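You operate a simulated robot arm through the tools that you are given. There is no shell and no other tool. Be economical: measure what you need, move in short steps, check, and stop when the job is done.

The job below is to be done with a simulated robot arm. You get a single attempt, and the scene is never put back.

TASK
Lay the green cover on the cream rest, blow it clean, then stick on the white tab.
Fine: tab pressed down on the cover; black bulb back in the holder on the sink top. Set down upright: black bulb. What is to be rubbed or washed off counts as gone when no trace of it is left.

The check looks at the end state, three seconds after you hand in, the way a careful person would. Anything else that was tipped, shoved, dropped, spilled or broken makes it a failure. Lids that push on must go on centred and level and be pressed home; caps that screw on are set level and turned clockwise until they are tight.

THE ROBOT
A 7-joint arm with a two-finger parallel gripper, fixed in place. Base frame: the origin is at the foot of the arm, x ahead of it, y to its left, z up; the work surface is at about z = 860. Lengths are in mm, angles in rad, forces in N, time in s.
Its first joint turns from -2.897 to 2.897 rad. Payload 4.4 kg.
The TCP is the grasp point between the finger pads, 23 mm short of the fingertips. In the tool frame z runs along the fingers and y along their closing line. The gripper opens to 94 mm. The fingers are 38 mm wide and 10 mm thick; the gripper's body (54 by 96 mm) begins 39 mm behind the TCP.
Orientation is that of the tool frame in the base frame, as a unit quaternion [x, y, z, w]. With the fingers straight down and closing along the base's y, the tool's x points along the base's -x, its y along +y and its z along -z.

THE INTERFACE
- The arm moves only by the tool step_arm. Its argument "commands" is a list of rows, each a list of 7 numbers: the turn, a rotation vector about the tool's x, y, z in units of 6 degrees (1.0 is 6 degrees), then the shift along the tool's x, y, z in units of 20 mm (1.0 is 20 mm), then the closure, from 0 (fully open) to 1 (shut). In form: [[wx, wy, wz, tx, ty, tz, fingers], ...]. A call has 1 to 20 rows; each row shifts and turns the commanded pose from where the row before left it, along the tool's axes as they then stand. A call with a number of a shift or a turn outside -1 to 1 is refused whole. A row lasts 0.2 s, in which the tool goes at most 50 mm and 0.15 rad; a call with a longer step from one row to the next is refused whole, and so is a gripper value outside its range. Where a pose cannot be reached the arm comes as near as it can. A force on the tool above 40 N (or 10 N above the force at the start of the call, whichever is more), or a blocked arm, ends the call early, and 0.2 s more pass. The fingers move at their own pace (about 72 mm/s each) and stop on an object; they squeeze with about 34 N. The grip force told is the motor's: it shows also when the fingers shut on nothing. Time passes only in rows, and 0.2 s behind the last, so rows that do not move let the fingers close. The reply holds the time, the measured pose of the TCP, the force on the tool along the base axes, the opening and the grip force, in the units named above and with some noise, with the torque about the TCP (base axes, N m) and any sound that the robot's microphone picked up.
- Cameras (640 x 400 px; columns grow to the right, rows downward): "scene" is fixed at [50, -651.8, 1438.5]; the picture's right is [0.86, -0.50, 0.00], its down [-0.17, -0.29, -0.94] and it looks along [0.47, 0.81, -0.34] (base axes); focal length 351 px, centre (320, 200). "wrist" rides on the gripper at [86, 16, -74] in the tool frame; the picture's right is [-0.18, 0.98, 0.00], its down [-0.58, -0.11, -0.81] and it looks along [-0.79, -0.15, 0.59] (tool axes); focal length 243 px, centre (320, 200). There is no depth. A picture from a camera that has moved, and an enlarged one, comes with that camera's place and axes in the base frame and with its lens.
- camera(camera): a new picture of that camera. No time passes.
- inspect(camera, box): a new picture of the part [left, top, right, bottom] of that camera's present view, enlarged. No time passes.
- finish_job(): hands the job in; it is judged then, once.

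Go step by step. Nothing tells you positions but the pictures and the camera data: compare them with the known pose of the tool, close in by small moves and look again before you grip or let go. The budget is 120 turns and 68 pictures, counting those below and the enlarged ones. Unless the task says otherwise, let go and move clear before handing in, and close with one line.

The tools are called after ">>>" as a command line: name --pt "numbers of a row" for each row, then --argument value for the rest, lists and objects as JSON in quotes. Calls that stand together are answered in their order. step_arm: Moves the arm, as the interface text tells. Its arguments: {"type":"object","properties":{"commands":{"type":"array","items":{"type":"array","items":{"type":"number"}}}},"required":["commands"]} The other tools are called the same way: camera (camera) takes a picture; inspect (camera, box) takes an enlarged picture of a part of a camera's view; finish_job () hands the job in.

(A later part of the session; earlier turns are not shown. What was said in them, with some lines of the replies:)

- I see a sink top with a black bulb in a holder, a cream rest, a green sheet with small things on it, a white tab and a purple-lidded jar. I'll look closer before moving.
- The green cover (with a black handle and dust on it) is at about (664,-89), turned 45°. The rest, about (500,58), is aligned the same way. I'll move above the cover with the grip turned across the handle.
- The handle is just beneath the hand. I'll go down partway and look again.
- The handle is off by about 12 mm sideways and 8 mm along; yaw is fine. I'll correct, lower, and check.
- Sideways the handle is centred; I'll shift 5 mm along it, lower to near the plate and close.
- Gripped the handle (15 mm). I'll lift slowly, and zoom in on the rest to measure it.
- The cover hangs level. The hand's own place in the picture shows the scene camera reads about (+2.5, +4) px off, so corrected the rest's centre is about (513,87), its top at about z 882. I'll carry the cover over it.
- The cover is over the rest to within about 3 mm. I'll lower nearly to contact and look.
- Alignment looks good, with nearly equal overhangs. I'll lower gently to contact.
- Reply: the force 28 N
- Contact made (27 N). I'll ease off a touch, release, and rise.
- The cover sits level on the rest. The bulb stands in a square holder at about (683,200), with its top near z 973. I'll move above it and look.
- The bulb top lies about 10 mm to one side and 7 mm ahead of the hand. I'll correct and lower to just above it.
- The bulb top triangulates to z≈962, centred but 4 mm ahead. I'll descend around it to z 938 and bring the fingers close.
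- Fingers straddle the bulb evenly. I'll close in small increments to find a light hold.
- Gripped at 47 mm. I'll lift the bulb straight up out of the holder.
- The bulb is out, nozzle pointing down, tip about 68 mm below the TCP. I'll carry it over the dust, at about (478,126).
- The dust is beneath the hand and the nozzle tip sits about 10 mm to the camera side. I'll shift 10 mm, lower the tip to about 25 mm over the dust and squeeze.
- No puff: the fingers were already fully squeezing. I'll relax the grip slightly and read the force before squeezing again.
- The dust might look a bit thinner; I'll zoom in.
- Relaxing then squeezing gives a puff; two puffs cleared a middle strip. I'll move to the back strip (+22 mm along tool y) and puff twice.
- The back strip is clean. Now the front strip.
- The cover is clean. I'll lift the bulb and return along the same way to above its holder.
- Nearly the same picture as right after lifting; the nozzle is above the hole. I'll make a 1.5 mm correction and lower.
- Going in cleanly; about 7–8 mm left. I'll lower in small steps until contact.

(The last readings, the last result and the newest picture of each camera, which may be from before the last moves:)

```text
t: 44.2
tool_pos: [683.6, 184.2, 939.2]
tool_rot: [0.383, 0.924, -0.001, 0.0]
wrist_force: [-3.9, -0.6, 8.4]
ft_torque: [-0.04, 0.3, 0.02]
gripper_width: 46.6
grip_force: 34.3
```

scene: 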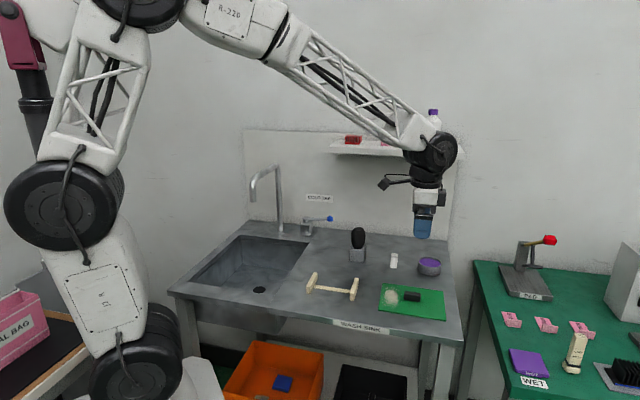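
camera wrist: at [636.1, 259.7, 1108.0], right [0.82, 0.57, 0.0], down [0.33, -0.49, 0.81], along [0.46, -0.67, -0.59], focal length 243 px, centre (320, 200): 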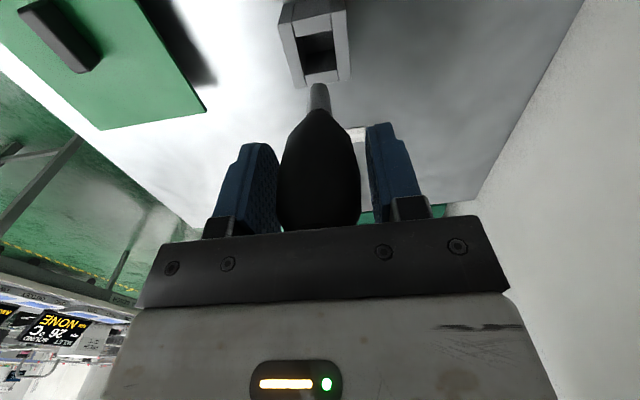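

Seated (8 N contact). I'll release and rise.

>>> step_arm --pt "0 0 0 0 0 0 0.48" --pt "0 0 0 0 0 0 0.4" --pt "0 0 0 0 0 0 0.2" --pt "0 0 0 0 0 0 0" --pt "0 0 0 0 0 0 0" --pt "0 0 0 0 0 -0.5 0" --pt "0 0 0 0 0 -1 0" --pt "0 0 0 0 0 -1 0" --pt "0 0 0 0 0 -1 0" --pt "0 0 0 0 0 -1 0" --pt "0 0 0 0 0 -1 0" --pt "0 0 0 0 0 -1 0"

>>> inspect --camera "scene" --box '[340, 220, 420, 270]'

>>> camera --camera "wrist"

```text
t: 46.8
tool_pos: [682.8, 184.3, 1070.3]
tool_rot: [0.383, 0.924, 0.0, 0.0]
wrist_force: [1.3, -0.1, -0.2]
ft_torque: [0.02, 0.01, 0.01]
gripper_width: 94.1
grip_force: 0.0
```

```text
8.00 times, centred on (380, 245) of scene
camera zoom: at [50.0, -651.8, 1438.5], right [0.86, -0.5, 0.0], down [-0.17, -0.29, -0.94], along [0.47, 0.81, -0.34], focal length 2809 px, centre (-160, -160)
```

zoom: 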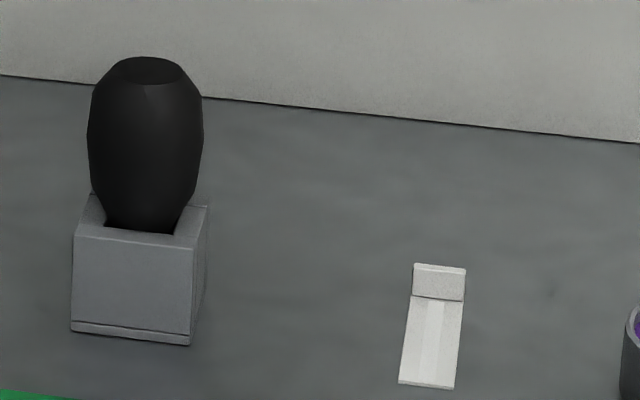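

```text
28 pictures are left
camera wrist: at [633.3, 258.1, 1144.2], right [0.82, 0.57, 0.0], down [0.33, -0.49, 0.81], along [0.46, -0.67, -0.59], focal length 243 px, centre (320, 200)
```

wrist: 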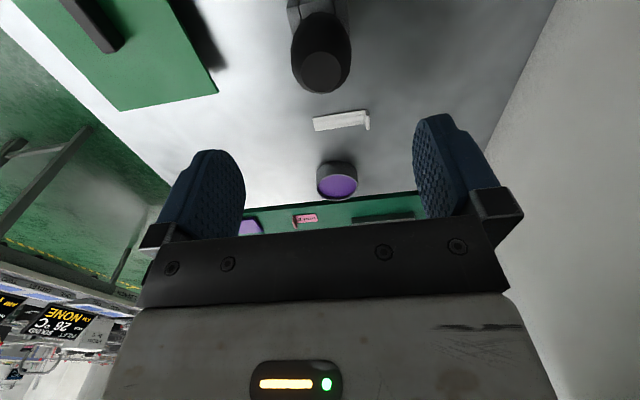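

The bulb is back upright in its holder. The tab is a strip with an upright lip at its far end, in line with my fingers' closing axis, with the lip at about (800,130). I'll move above it.

>>> step_arm --pt "0 0 0 -1 0.37 0 0" --pt "0 0 0 -1 0.37 0 0" --pt "0 0 0 -1 0.37 0 0" --pt "0 0 0 -1 0.37 0 0" --pt "0 0 0 -1 0.37 0 0" --pt "0 0 0 -1 0.37 0 0" --pt "0 0 0 0 0 1 0" --pt "0 0 0 0 0 1 0" --pt "0 0 0 0 0 1 0" --pt "0 0 0 0 0 1 0" --pt "0 0 0 0 0 1 0" --pt "0 0 0 0 0 0 0"

>>> camera --camera "wrist"

>>> inspect --camera "scene" --box '[350, 200, 450, 280]'

```text
t: 49.2
tool_pos: [800.3, 117.5, 1015.2]
tool_rot: [0.39, 0.92, 0.013, 0.022]
wrist_force: [-0.7, 0.3, -0.1]
ft_torque: [-0.03, 0.0, 0.03]
gripper_width: 94.1
grip_force: 0.0
stopped in row 11: the force on the tool passed its limit at 76 N (the readings are from after the stop); the commanded pose is now the measured one
```

```text
27 pictures are left
camera wrist: at [749.2, 191.3, 1088.5], right [0.83, 0.55, 0.05], down [0.29, -0.5, 0.82], along [0.47, -0.67, -0.57], focal length 243 px, centre (320, 200)
```

wrist: 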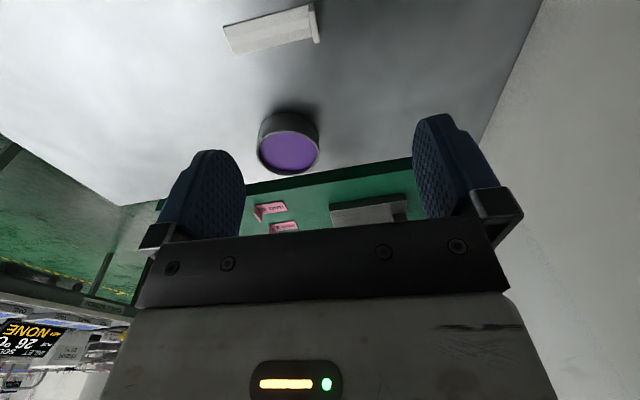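

```text
5.00 times, centred on (400, 240) of scene
camera zoom: at [50.0, -651.8, 1438.5], right [0.86, -0.5, 0.0], down [-0.17, -0.29, -0.94], along [0.47, 0.81, -0.34], focal length 1756 px, centre (-80, 0)
```

zoom: 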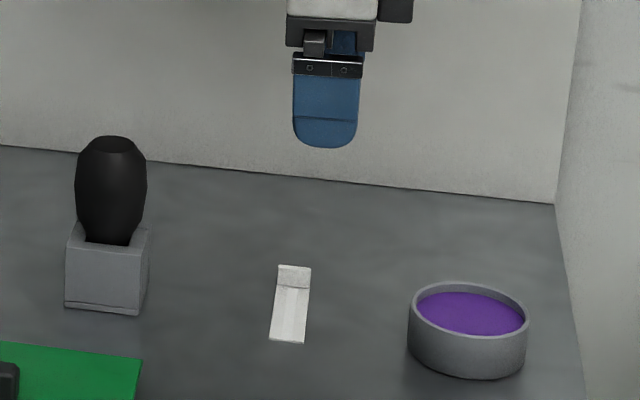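

The arm struck something, probably the shelf, at z 1015. I'll look at the whole scene.

>>> inspect --camera "scene" --box '[300, 60, 500, 230]'

```text
2.35 times, centred on (400, 145) of scene
camera zoom: at [50.0, -651.8, 1438.5], right [0.86, -0.5, 0.0], down [-0.17, -0.29, -0.94], along [0.47, 0.81, -0.34], focal length 826 px, centre (132, 329)
```

zoom: 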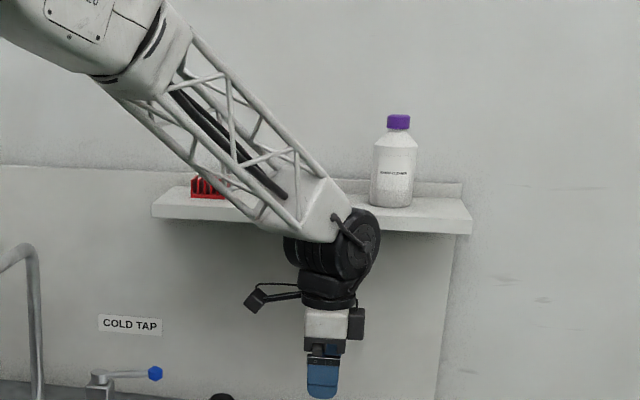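

The wall, shelf and sink all run at 45°, and the wrist joint hit the shelf's front edge on the way down; the bottle looks unmoved. I'll back away from the wall, straighten the tool, then descend well in front of the shelf and come in low.

>>> step_arm --pt "0 0 0 0 -0.8 0 0" --pt "0 0 0 0 -0.8 0 0" --pt "0 0 0 0 -0.8 0 0" --pt "0.39 0.29 -0.15 0 -0.4 0 0" --pt "0 0 0 0 0 0 0"

>>> camera --camera "scene"

>>> inspect --camera "scene" --box '[320, 90, 480, 180]'

```text
t: 50.4
tool_pos: [767.1, 84.6, 1014.2]
tool_rot: [0.38, 0.925, 0.002, 0.002]
wrist_force: [-0.6, 0.3, 0.0]
ft_torque: [0.01, 0.01, 0.06]
gripper_width: 93.8
grip_force: 0.1
```

```text
24 pictures are left
```

scene: 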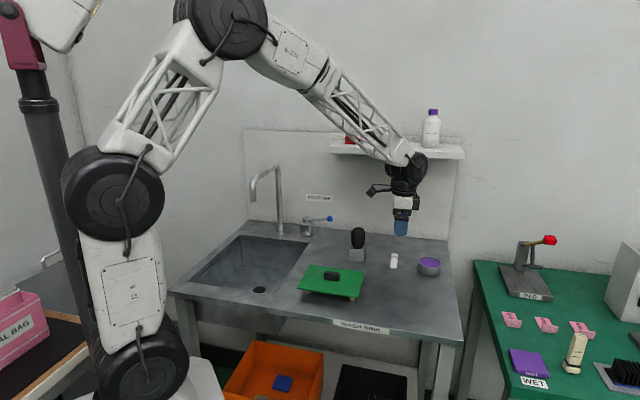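

```text
4.00 times, centred on (400, 135) of scene
camera zoom: at [50.0, -651.8, 1438.5], right [0.86, -0.5, 0.0], down [-0.17, -0.29, -0.94], along [0.47, 0.81, -0.34], focal length 1405 px, centre (0, 460)
```

zoom: 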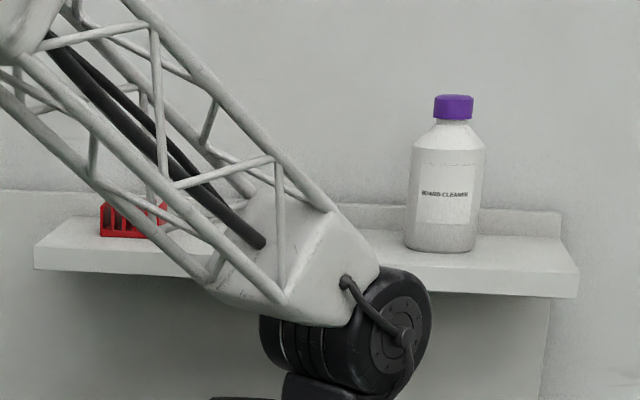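

Nothing on the shelf moved. I'll descend here, clear of the shelf, to z≈925 and look.

>>> step_arm --pt "0 0 0 0 0 0.9 0" --pt "0 0 0 0 0 0.9 0" --pt "0 0 0 0 0 0.9 0" --pt "0 0 0 0 0 0.9 0" --pt "0 0 0 0 0 0.9 0" --pt "0 0 0 0 0 0 0"

>>> camera --camera "wrist"

```text
t: 51.8
tool_pos: [765.9, 83.9, 925.3]
tool_rot: [0.381, 0.925, 0.002, 0.001]
wrist_force: [-0.1, 0.5, 0.1]
ft_torque: [0.01, 0.0, 0.01]
gripper_width: 94.2
grip_force: 0.0
```

```text
22 pictures are left
camera wrist: at [716.7, 156.8, 999.7], right [0.82, 0.57, 0.0], down [0.33, -0.49, 0.81], along [0.46, -0.66, -0.59], focal length 243 px, centre (320, 200)
```

wrist: 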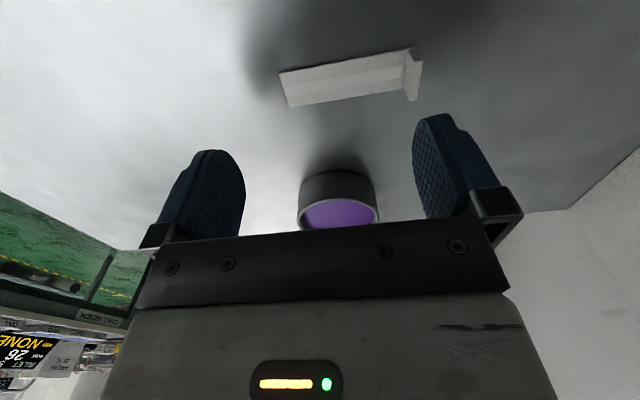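

>>> inspect --camera "wrist" --box '[260, 30, 440, 130]'

```text
3.56 times, centred on (350, 80) of wrist
camera zoom: at [716.7, 156.8, 999.7], right [0.82, 0.57, 0.0], down [0.33, -0.49, 0.81], along [0.46, -0.66, -0.59], focal length 863 px, centre (213, 627)
```

zoom: 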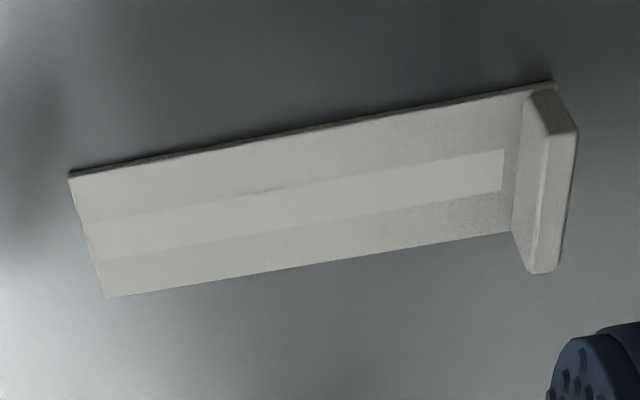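

The lip is about 52 mm further along tool y, 12 mm along x, about 12 mm tall and well aligned. I'll go down to z 905, then slide in low, in front of and under the shelf edge.

>>> step_arm --pt "0 0 0 0 0 0.5 0" --pt "0 0 0 0 0 0.5 0" --pt "0 0 0 0.2 0.5 0 0" --pt "0 0 0 0.2 0.5 0 0" --pt "0 0 0 0.2 0.5 0 0" --pt "0 0 0 0 0.5 0 0" --pt "0 0 0 0 0.4 0 0" --pt "0 0 0 0 0.2 0 0" --pt "0 0 0 0 0 0 0"

>>> camera --camera "wrist"

>>> inspect --camera "scene" --box '[340, 100, 480, 280]'

```text
t: 53.8
tool_pos: [795.3, 129.5, 905.7]
tool_rot: [0.381, 0.925, 0.002, 0.002]
wrist_force: [0.5, -0.5, 0.0]
ft_torque: [-0.01, 0.01, -0.03]
gripper_width: 94.0
grip_force: 0.1
```

```text
20 pictures are left
camera wrist: at [745.1, 202.3, 980.3], right [0.82, 0.57, 0.0], down [0.33, -0.49, 0.81], along [0.46, -0.66, -0.59], focal length 243 px, centre (320, 200)
```

wrist: 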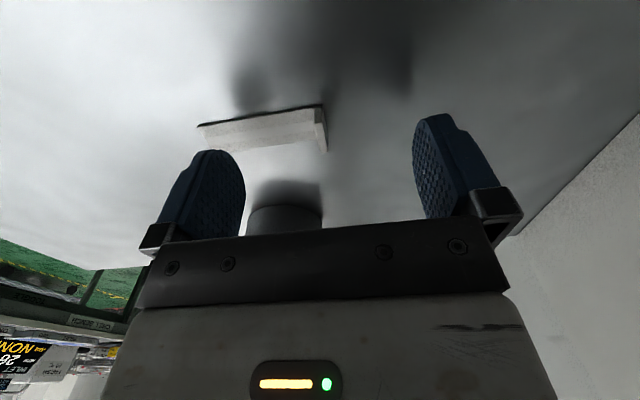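

```text
2.22 times, centred on (410, 190) of scene
camera zoom: at [50.0, -651.8, 1438.5], right [0.86, -0.5, 0.0], down [-0.17, -0.29, -0.94], along [0.47, 0.81, -0.34], focal length 780 px, centre (120, 222)
```

zoom: 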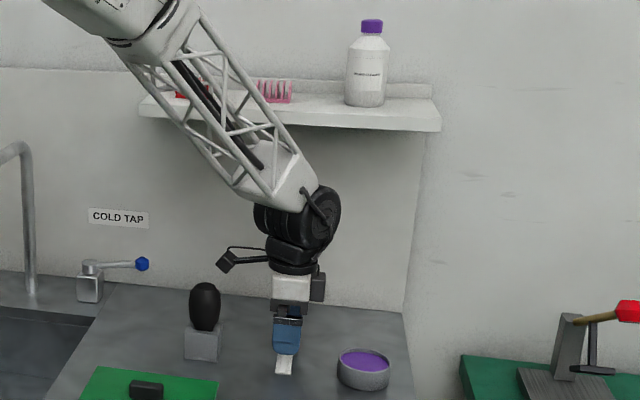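

The lip is centred between the fingers. I'll lower to z≈888 and close.

>>> step_arm --pt "0 0 0 0 0 0.5 0" --pt "0 0 0 0 0 0.35 0" --pt "0 0 0 0 0 0 0.5" --pt "0 0 0 0 0 0 0.8" --pt "0 0 0 0 0 0 1" --pt "0 0 0 0 0 0 1" --pt "0 0 0 0 0 0 1"

>>> camera --camera "wrist"

```text
t: 55.4
tool_pos: [794.0, 128.7, 888.8]
tool_rot: [0.38, 0.925, 0.002, 0.002]
wrist_force: [-0.1, 0.6, 0.3]
ft_torque: [0.04, 0.0, -0.02]
gripper_width: 1.8
grip_force: 33.3
```

```text
18 pictures are left
camera wrist: at [745.2, 202.2, 962.8], right [0.82, 0.57, 0.0], down [0.33, -0.49, 0.81], along [0.46, -0.66, -0.59], focal length 243 px, centre (320, 200)
```

wrist: 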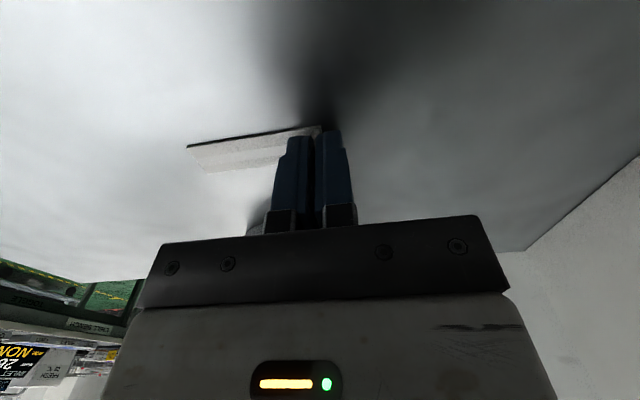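

Closed to 1.8 mm. I'll lift a little and check that the tab comes along.

>>> step_arm --pt "0 0 0 0 0 -0.3 1" --pt "0 0 0 0 0 -0.3 1" --pt "0 0 0 0 0 0 1"

>>> inspect --camera "scene" --box '[370, 225, 430, 275]'

```text
t: 56.2
tool_pos: [796.1, 129.5, 900.6]
tool_rot: [0.38, 0.925, 0.002, 0.002]
wrist_force: [-0.3, 0.7, -0.1]
ft_torque: [-0.01, 0.03, -0.02]
gripper_width: 1.6
grip_force: 34.1
```

```text
8.00 times, centred on (400, 250) of scene
camera zoom: at [50.0, -651.8, 1438.5], right [0.86, -0.5, 0.0], down [-0.17, -0.29, -0.94], along [0.47, 0.81, -0.34], focal length 2809 px, centre (-320, -200)
```

zoom: 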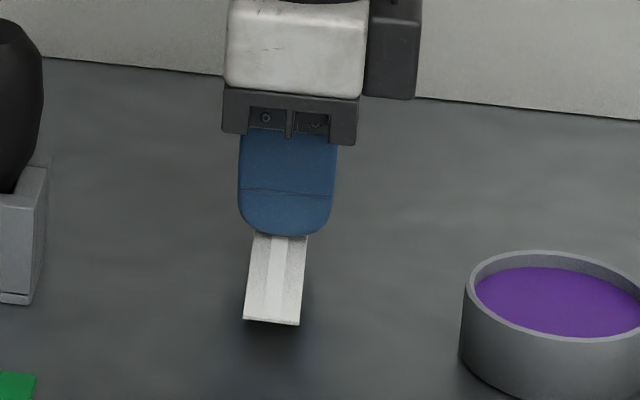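

The tab is held, strip level. I'll back out from under the shelf, rise, and carry it toward the cover's clear end beyond the handle (TCP about (577,75)).

>>> step_arm --pt "0 0 0 0 -0.95 0 1" --pt "0 0 0 0 -0.95 0 1" --pt "0 0 0 0 -0.95 0 1" --pt "0 0 0 0 0 -0.9 1" --pt "0 0 0 0 0 -0.9 1" --pt "0 0 0 0 0 -0.9 1" --pt "0 0 0 0 0 -0.9 1" --pt "0 0 0 0 0 -0.9 1" --pt "0 0 0 0.83 -0.99 0 1" --pt "0 0 0 0.83 -0.99 0 1" --pt "0 0 0 0.83 -0.99 0 1" --pt "0 0 0 0.83 -0.99 0 1" --pt "0 0 0 0.83 -0.99 0 1" --pt "0 0 0 0.83 -0.99 0 1" --pt "0 0 0 0.83 -0.99 0 1" --pt "0 0 0 0 0 0 1"

>>> camera --camera "wrist"

>>> inspect --camera "scene" --box '[290, 215, 390, 305]'

```text
t: 59.6
tool_pos: [574.4, 71.7, 987.9]
tool_rot: [0.38, 0.925, 0.002, 0.002]
wrist_force: [0.0, -0.4, -0.3]
ft_torque: [0.0, -0.02, 0.03]
gripper_width: 1.8
grip_force: 33.9
```

```text
16 pictures are left
camera wrist: at [524.3, 145.2, 1062.3], right [0.82, 0.57, 0.01], down [0.33, -0.49, 0.81], along [0.46, -0.66, -0.59], focal length 243 px, centre (320, 200)
```

wrist: 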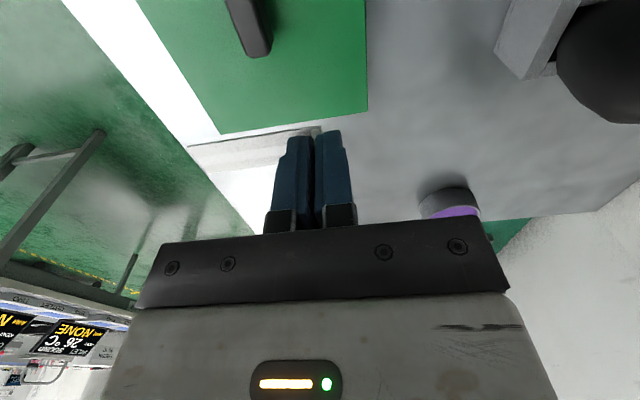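

```text
4.44 times, centred on (340, 260) of scene
camera zoom: at [50.0, -651.8, 1438.5], right [0.86, -0.5, 0.0], down [-0.17, -0.29, -0.94], along [0.47, 0.81, -0.34], focal length 1561 px, centre (231, -67)
```

zoom: 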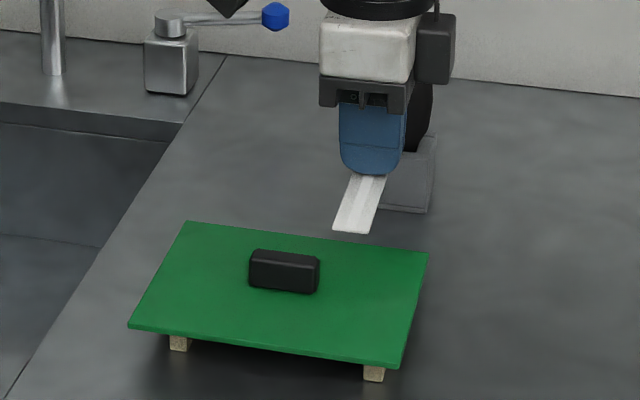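

The tab is above the cover's far end: strip edge 22 mm in from the end, clear of the handle and centred across. I'll lower close to the cover.

>>> step_arm --pt "0 0 0 0 0.1 0.8 1" --pt "0 0 0 0 0 0.8 1" --pt "0 0 0 0 0 0.8 1" --pt "0 0 0 0 0 0.6 1" --pt "0 0 0 0 0 0.15 1" --pt "0 0 0 0 0 0 1"

>>> inspect --camera "scene" --box '[300, 240, 380, 300]'

```text
t: 61.0
tool_pos: [576.3, 74.5, 925.7]
tool_rot: [0.38, 0.925, 0.002, 0.002]
wrist_force: [-0.3, 0.1, 0.6]
ft_torque: [0.04, 0.02, -0.01]
gripper_width: 2.1
grip_force: 33.7
```

```text
6.67 times, centred on (340, 270) of scene
camera zoom: at [50.0, -651.8, 1438.5], right [0.86, -0.5, 0.0], down [-0.17, -0.29, -0.94], along [0.47, 0.81, -0.34], focal length 2341 px, centre (187, -267)
```

zoom: 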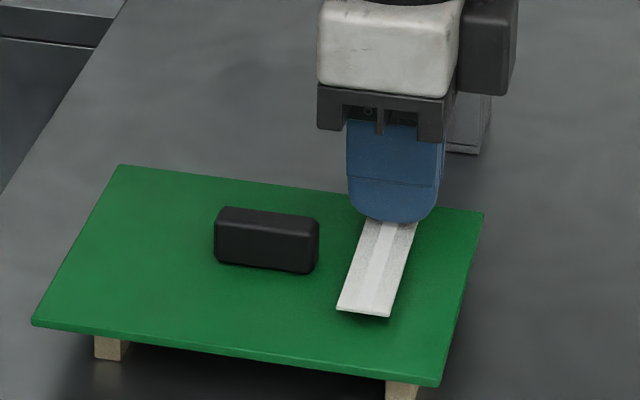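

Well placed, a few mm above the cover. I'll lower slowly to contact.

>>> step_arm --pt "0 0 0 0 0 0.1 1" --pt "0 0 0 0 0 0.05 1" --pt "0 0 0 0 0 0.05 1" --pt "0 0 0 0 0 0.05 1" --pt "0 0 0 0 0 0 1"

```text
t: 62.2
tool_pos: [576.3, 72.3, 921.3]
tool_rot: [0.38, 0.925, 0.002, 0.002]
wrist_force: [0.0, 0.2, 0.7]
ft_torque: [-0.02, 0.01, 0.01]
gripper_width: 1.8
grip_force: 33.9
```

>>> step_arm --pt "0 0 0 0 0 0.05 1" --pt "0 0 0 0 0 0.05 1" --pt "0 0 0 0 0 0.05 1" --pt "0 0 0 0 0 0 1"

```text
t: 63.2
tool_pos: [576.8, 74.1, 918.8]
tool_rot: [0.38, 0.925, 0.002, 0.002]
wrist_force: [0.4, 0.6, 0.3]
ft_torque: [-0.01, -0.01, -0.01]
gripper_width: 1.6
grip_force: 33.7
```

>>> step_arm --pt "0 0 0 0 0 0.05 1" --pt "0 0 0 0 0 0.05 1" --pt "0 0 0 0 0 0 1"

```text
t: 64.0
tool_pos: [578.1, 73.7, 917.1]
tool_rot: [0.38, 0.925, 0.001, 0.002]
wrist_force: [-0.2, 0.4, 12.0]
ft_torque: [0.04, 0.06, -0.07]
gripper_width: 1.8
grip_force: 34.3
```

Contact at 12 N. I'll press a bit more, then release the lip and rise a little.

>>> step_arm --pt "0 0 0 0 0 0.03 1" --pt "0 0 0 0 0 0 1" --pt "0 0 0 0 0 -0.03 1"

>>> step_arm --pt "0 0 0 0 0 0 0.85" --pt "0 0 0 0 0 0 0.8" --pt "0 0 0 0 0 -0.5 0.8" --pt "0 0 0 0 0 -1 0.8" --pt "0 0 0 0 0 -0.5 1" --pt "0 0 0 0 0 0 1"

>>> inspect --camera "scene" --box '[300, 240, 380, 300]'

>>> camera --camera "wrist"

```text
t: 64.8
tool_pos: [576.3, 72.4, 916.6]
tool_rot: [0.38, 0.925, 0.001, 0.002]
wrist_force: [2.5, 2.7, 16.9]
ft_torque: [0.05, -0.03, 0.02]
gripper_width: 1.9
grip_force: 33.7
```

```text
t: 66.2
tool_pos: [576.1, 74.0, 956.0]
tool_rot: [0.38, 0.925, 0.003, 0.002]
wrist_force: [0.3, -0.4, 0.3]
ft_torque: [0.0, 0.02, -0.01]
gripper_width: 0.0
grip_force: 33.5
```

```text
6.67 times, centred on (340, 270) of scene
camera zoom: at [50.0, -651.8, 1438.5], right [0.86, -0.5, 0.0], down [-0.17, -0.29, -0.94], along [0.47, 0.81, -0.34], focal length 2341 px, centre (187, -267)
```

zoom: 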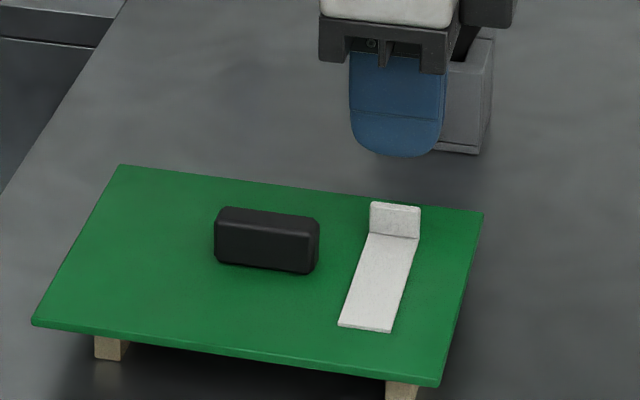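

```text
12 pictures are left
camera wrist: at [526.3, 146.6, 1030.6], right [0.82, 0.57, 0.0], down [0.33, -0.49, 0.81], along [0.46, -0.66, -0.59], focal length 243 px, centre (320, 200)
```

wrist: 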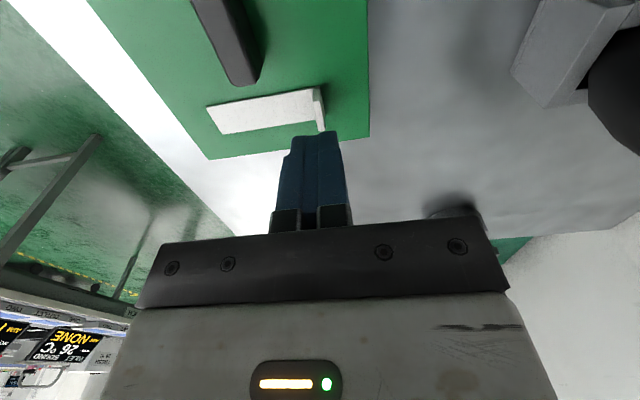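

The tab stands on the cover and its lighter stripe has gone, suggesting it has bonded. To be sure, I'll press the strip itself with closed fingers, keeping clear of the handle.

>>> step_arm --pt "0 0 0 -0.2 -0.8 0 1" --pt "0 0 0 0 -0.8 0 1" --pt "0 0 0 0 0 0.8 1" --pt "0 0 0 0 0 0.8 1" --pt "0 0 0 0 0 0.1 1" --pt "0 0 0 0 0 0 1"

>>> inspect --camera "scene" --box '[300, 240, 380, 300]'

```text
t: 67.6
tool_pos: [557.1, 48.1, 921.9]
tool_rot: [0.38, 0.925, 0.003, 0.002]
wrist_force: [-0.4, 0.6, 0.1]
ft_torque: [0.0, 0.0, 0.0]
gripper_width: 0.0
grip_force: 34.2
```

```text
6.67 times, centred on (340, 270) of scene
camera zoom: at [50.0, -651.8, 1438.5], right [0.86, -0.5, 0.0], down [-0.17, -0.29, -0.94], along [0.47, 0.81, -0.34], focal length 2341 px, centre (187, -267)
```

zoom: 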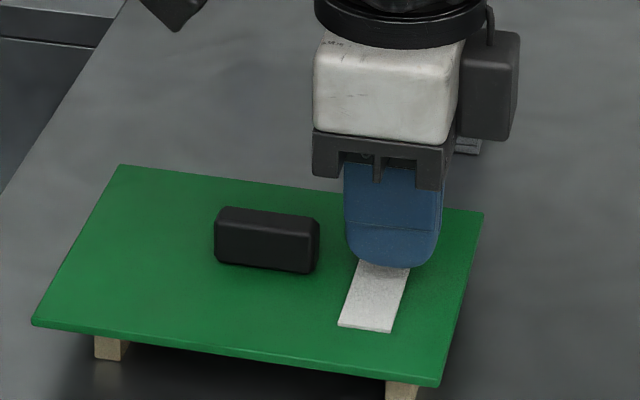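

Clear of the handle and lip, above the strip. I'll press down gently.

>>> step_arm --pt "0 0 0 0 0 0.1 1" --pt "0 0 0 0 0 0.1 1" --pt "0 0 0 0 0 0.05 1" --pt "0 0 0 0 0 0.05 1" --pt "0 0 0 0 0 0 1"

```text
t: 68.8
tool_pos: [555.9, 48.6, 916.6]
tool_rot: [0.381, 0.925, 0.003, 0.002]
wrist_force: [-0.4, -0.4, -1.0]
ft_torque: [0.01, 0.0, -0.01]
gripper_width: 0.0
grip_force: 34.0
```

>>> step_arm --pt "0 0 0 0 0 0.05 1" --pt "0 0 0 0 0 0.05 1" --pt "0 0 0 0 0 0.05 1" --pt "0 0 0 0 0 0 1"

```text
t: 69.8
tool_pos: [557.1, 47.2, 914.5]
tool_rot: [0.38, 0.925, 0.002, 0.001]
wrist_force: [0.2, 0.1, 1.2]
ft_torque: [0.01, -0.04, 0.01]
gripper_width: 0.0
grip_force: 34.4
```

>>> step_arm --pt "0 0 0 0 0 0.05 1" --pt "0 0 0 0 0 0.04 1" --pt "0 0 0 0 0 0 1" --pt "0 0 0 0 0 0 1"

```text
t: 70.8
tool_pos: [556.4, 46.4, 913.3]
tool_rot: [0.38, 0.925, 0.002, 0.003]
wrist_force: [1.3, 0.9, 27.6]
ft_torque: [0.08, 0.05, -0.01]
gripper_width: 0.0
grip_force: 34.1
```

Pressed with 28 N. I'll press the free end of the strip likewise.

>>> step_arm --pt "0 0 0 0 0 -0.5 1" --pt "0 0 0 0 -1 0 1" --pt "0 0 0 0 0 0.3 1" --pt "0 0 0 0 0 0.1 1" --pt "0 0 0 0 0 0.05 1" --pt "0 0 0 0 0 0.04 1" --pt "0 0 0 0 0 0 1"

```text
t: 72.4
tool_pos: [543.9, 33.9, 911.4]
tool_rot: [0.38, 0.925, 0.002, 0.003]
wrist_force: [-1.1, -0.3, 21.9]
ft_torque: [0.09, 0.13, -0.03]
gripper_width: 0.0
grip_force: 34.2
```

Pressed with 22 N. I'll rise clear and check everything.

>>> step_arm --pt "0 0 0 0 0 -0.5 1" --pt "0 0 0 0 0 -1 1" --pt "0 0 0 0 0 -1 1" --pt "0 0 0 0 0 -1 1" --pt "0 0 0 0 0 -1 1" --pt "0 0 0 0 0 -1 1" --pt "0 0 0 0 0 -1 1" --pt "0 0 0 0 0 -1 1" --pt "0 0 0 0 0 -1 1" --pt "0 0 0 0 0 -1 0.5"

>>> inspect --camera "scene" --box '[300, 240, 380, 300]'

>>> camera --camera "scene"

>>> camera --camera "wrist"

```text
t: 74.6
tool_pos: [542.4, 33.0, 1103.9]
tool_rot: [0.381, 0.924, 0.002, 0.002]
wrist_force: [-0.3, -0.6, 0.2]
ft_torque: [0.0, 0.0, 0.01]
gripper_width: 47.1
grip_force: 0.1
```

```text
6.67 times, centred on (340, 270) of scene
camera zoom: at [50.0, -651.8, 1438.5], right [0.86, -0.5, 0.0], down [-0.17, -0.29, -0.94], along [0.47, 0.81, -0.34], focal length 2341 px, centre (187, -267)
```

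zoom: 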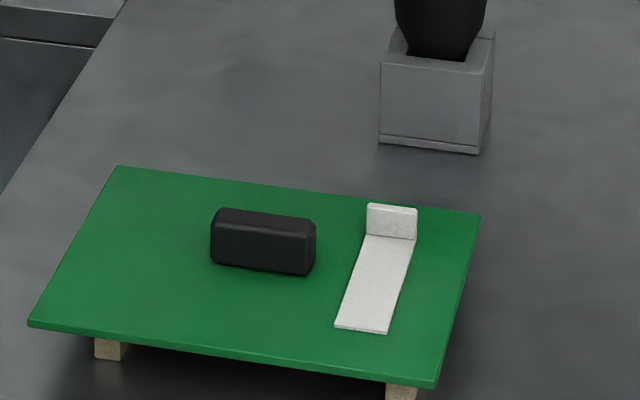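

```text
9 pictures are left
```

scene: 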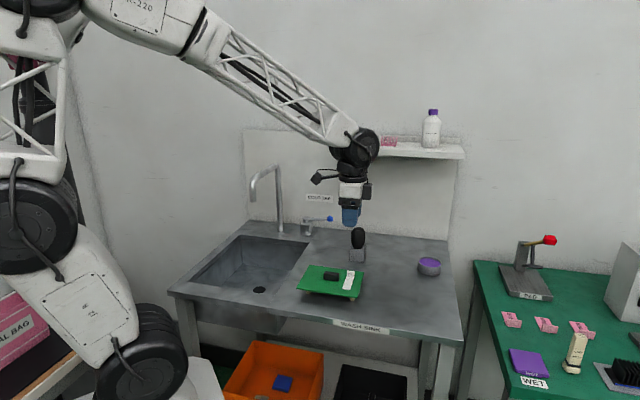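

```text
8 pictures are left
camera wrist: at [492.3, 105.7, 1177.4], right [0.82, 0.57, 0.01], down [0.33, -0.49, 0.81], along [0.46, -0.66, -0.59], focal length 243 px, centre (320, 200)
```

wrist: 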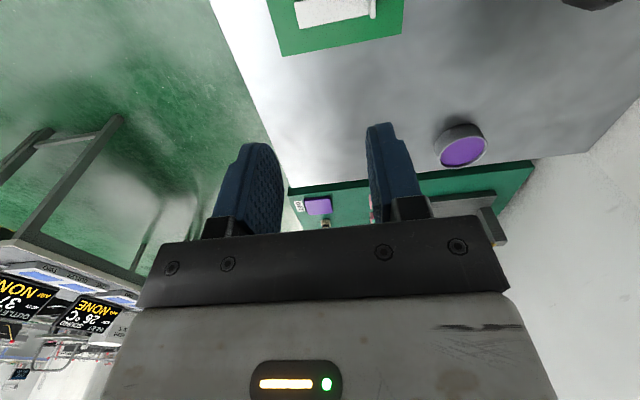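

The tab moved with the cover, so it is stuck; the bulb is upright in its holder. One last close look for dust.

>>> inspect --camera "scene" --box '[300, 260, 345, 292]'

>>> inspect --camera "scene" --box '[330, 100, 480, 190]'

```text
12.50 times, centred on (322, 276) of scene
camera zoom: at [50.0, -651.8, 1438.5], right [0.86, -0.5, 0.0], down [-0.17, -0.29, -0.94], along [0.47, 0.81, -0.34], focal length 4390 px, centre (289, -750)
```

zoom: 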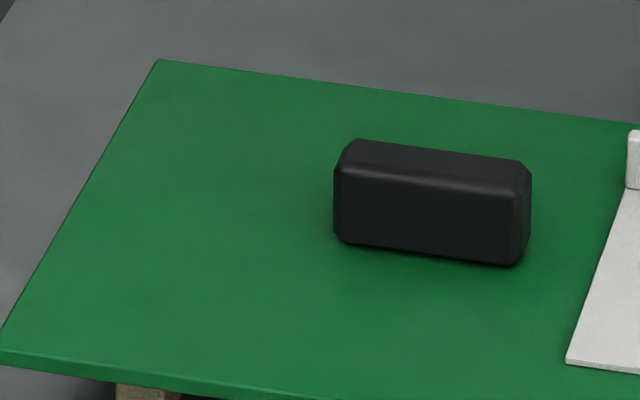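

```text
4.27 times, centred on (405, 145) of scene
camera zoom: at [50.0, -651.8, 1438.5], right [0.86, -0.5, 0.0], down [-0.17, -0.29, -0.94], along [0.47, 0.81, -0.34], focal length 1498 px, centre (-43, 435)
```

zoom: 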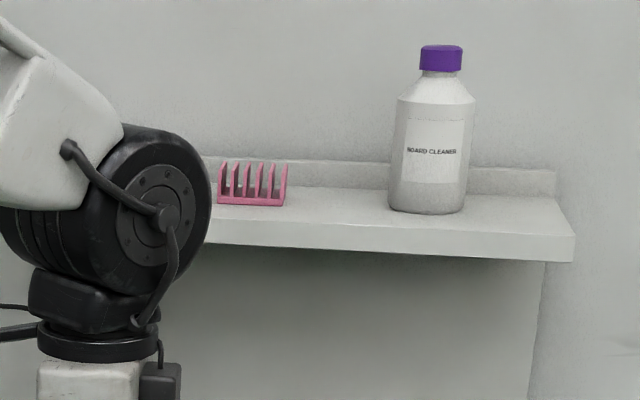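

The cover is spotless, the tab is down, the bulb is in its holder and the shelf things stand as before. I'm handing in.

>>> finish_job

```text
The job is handed in.
```

The green cover lies on the cream rest with no dust visible, the white tab is pressed down on it, and the black bulb is upright in its holder; the arm did hit the front edge of the shelf once (76 N), but the shelf items I could see afterwards were still upright and looked unmoved.
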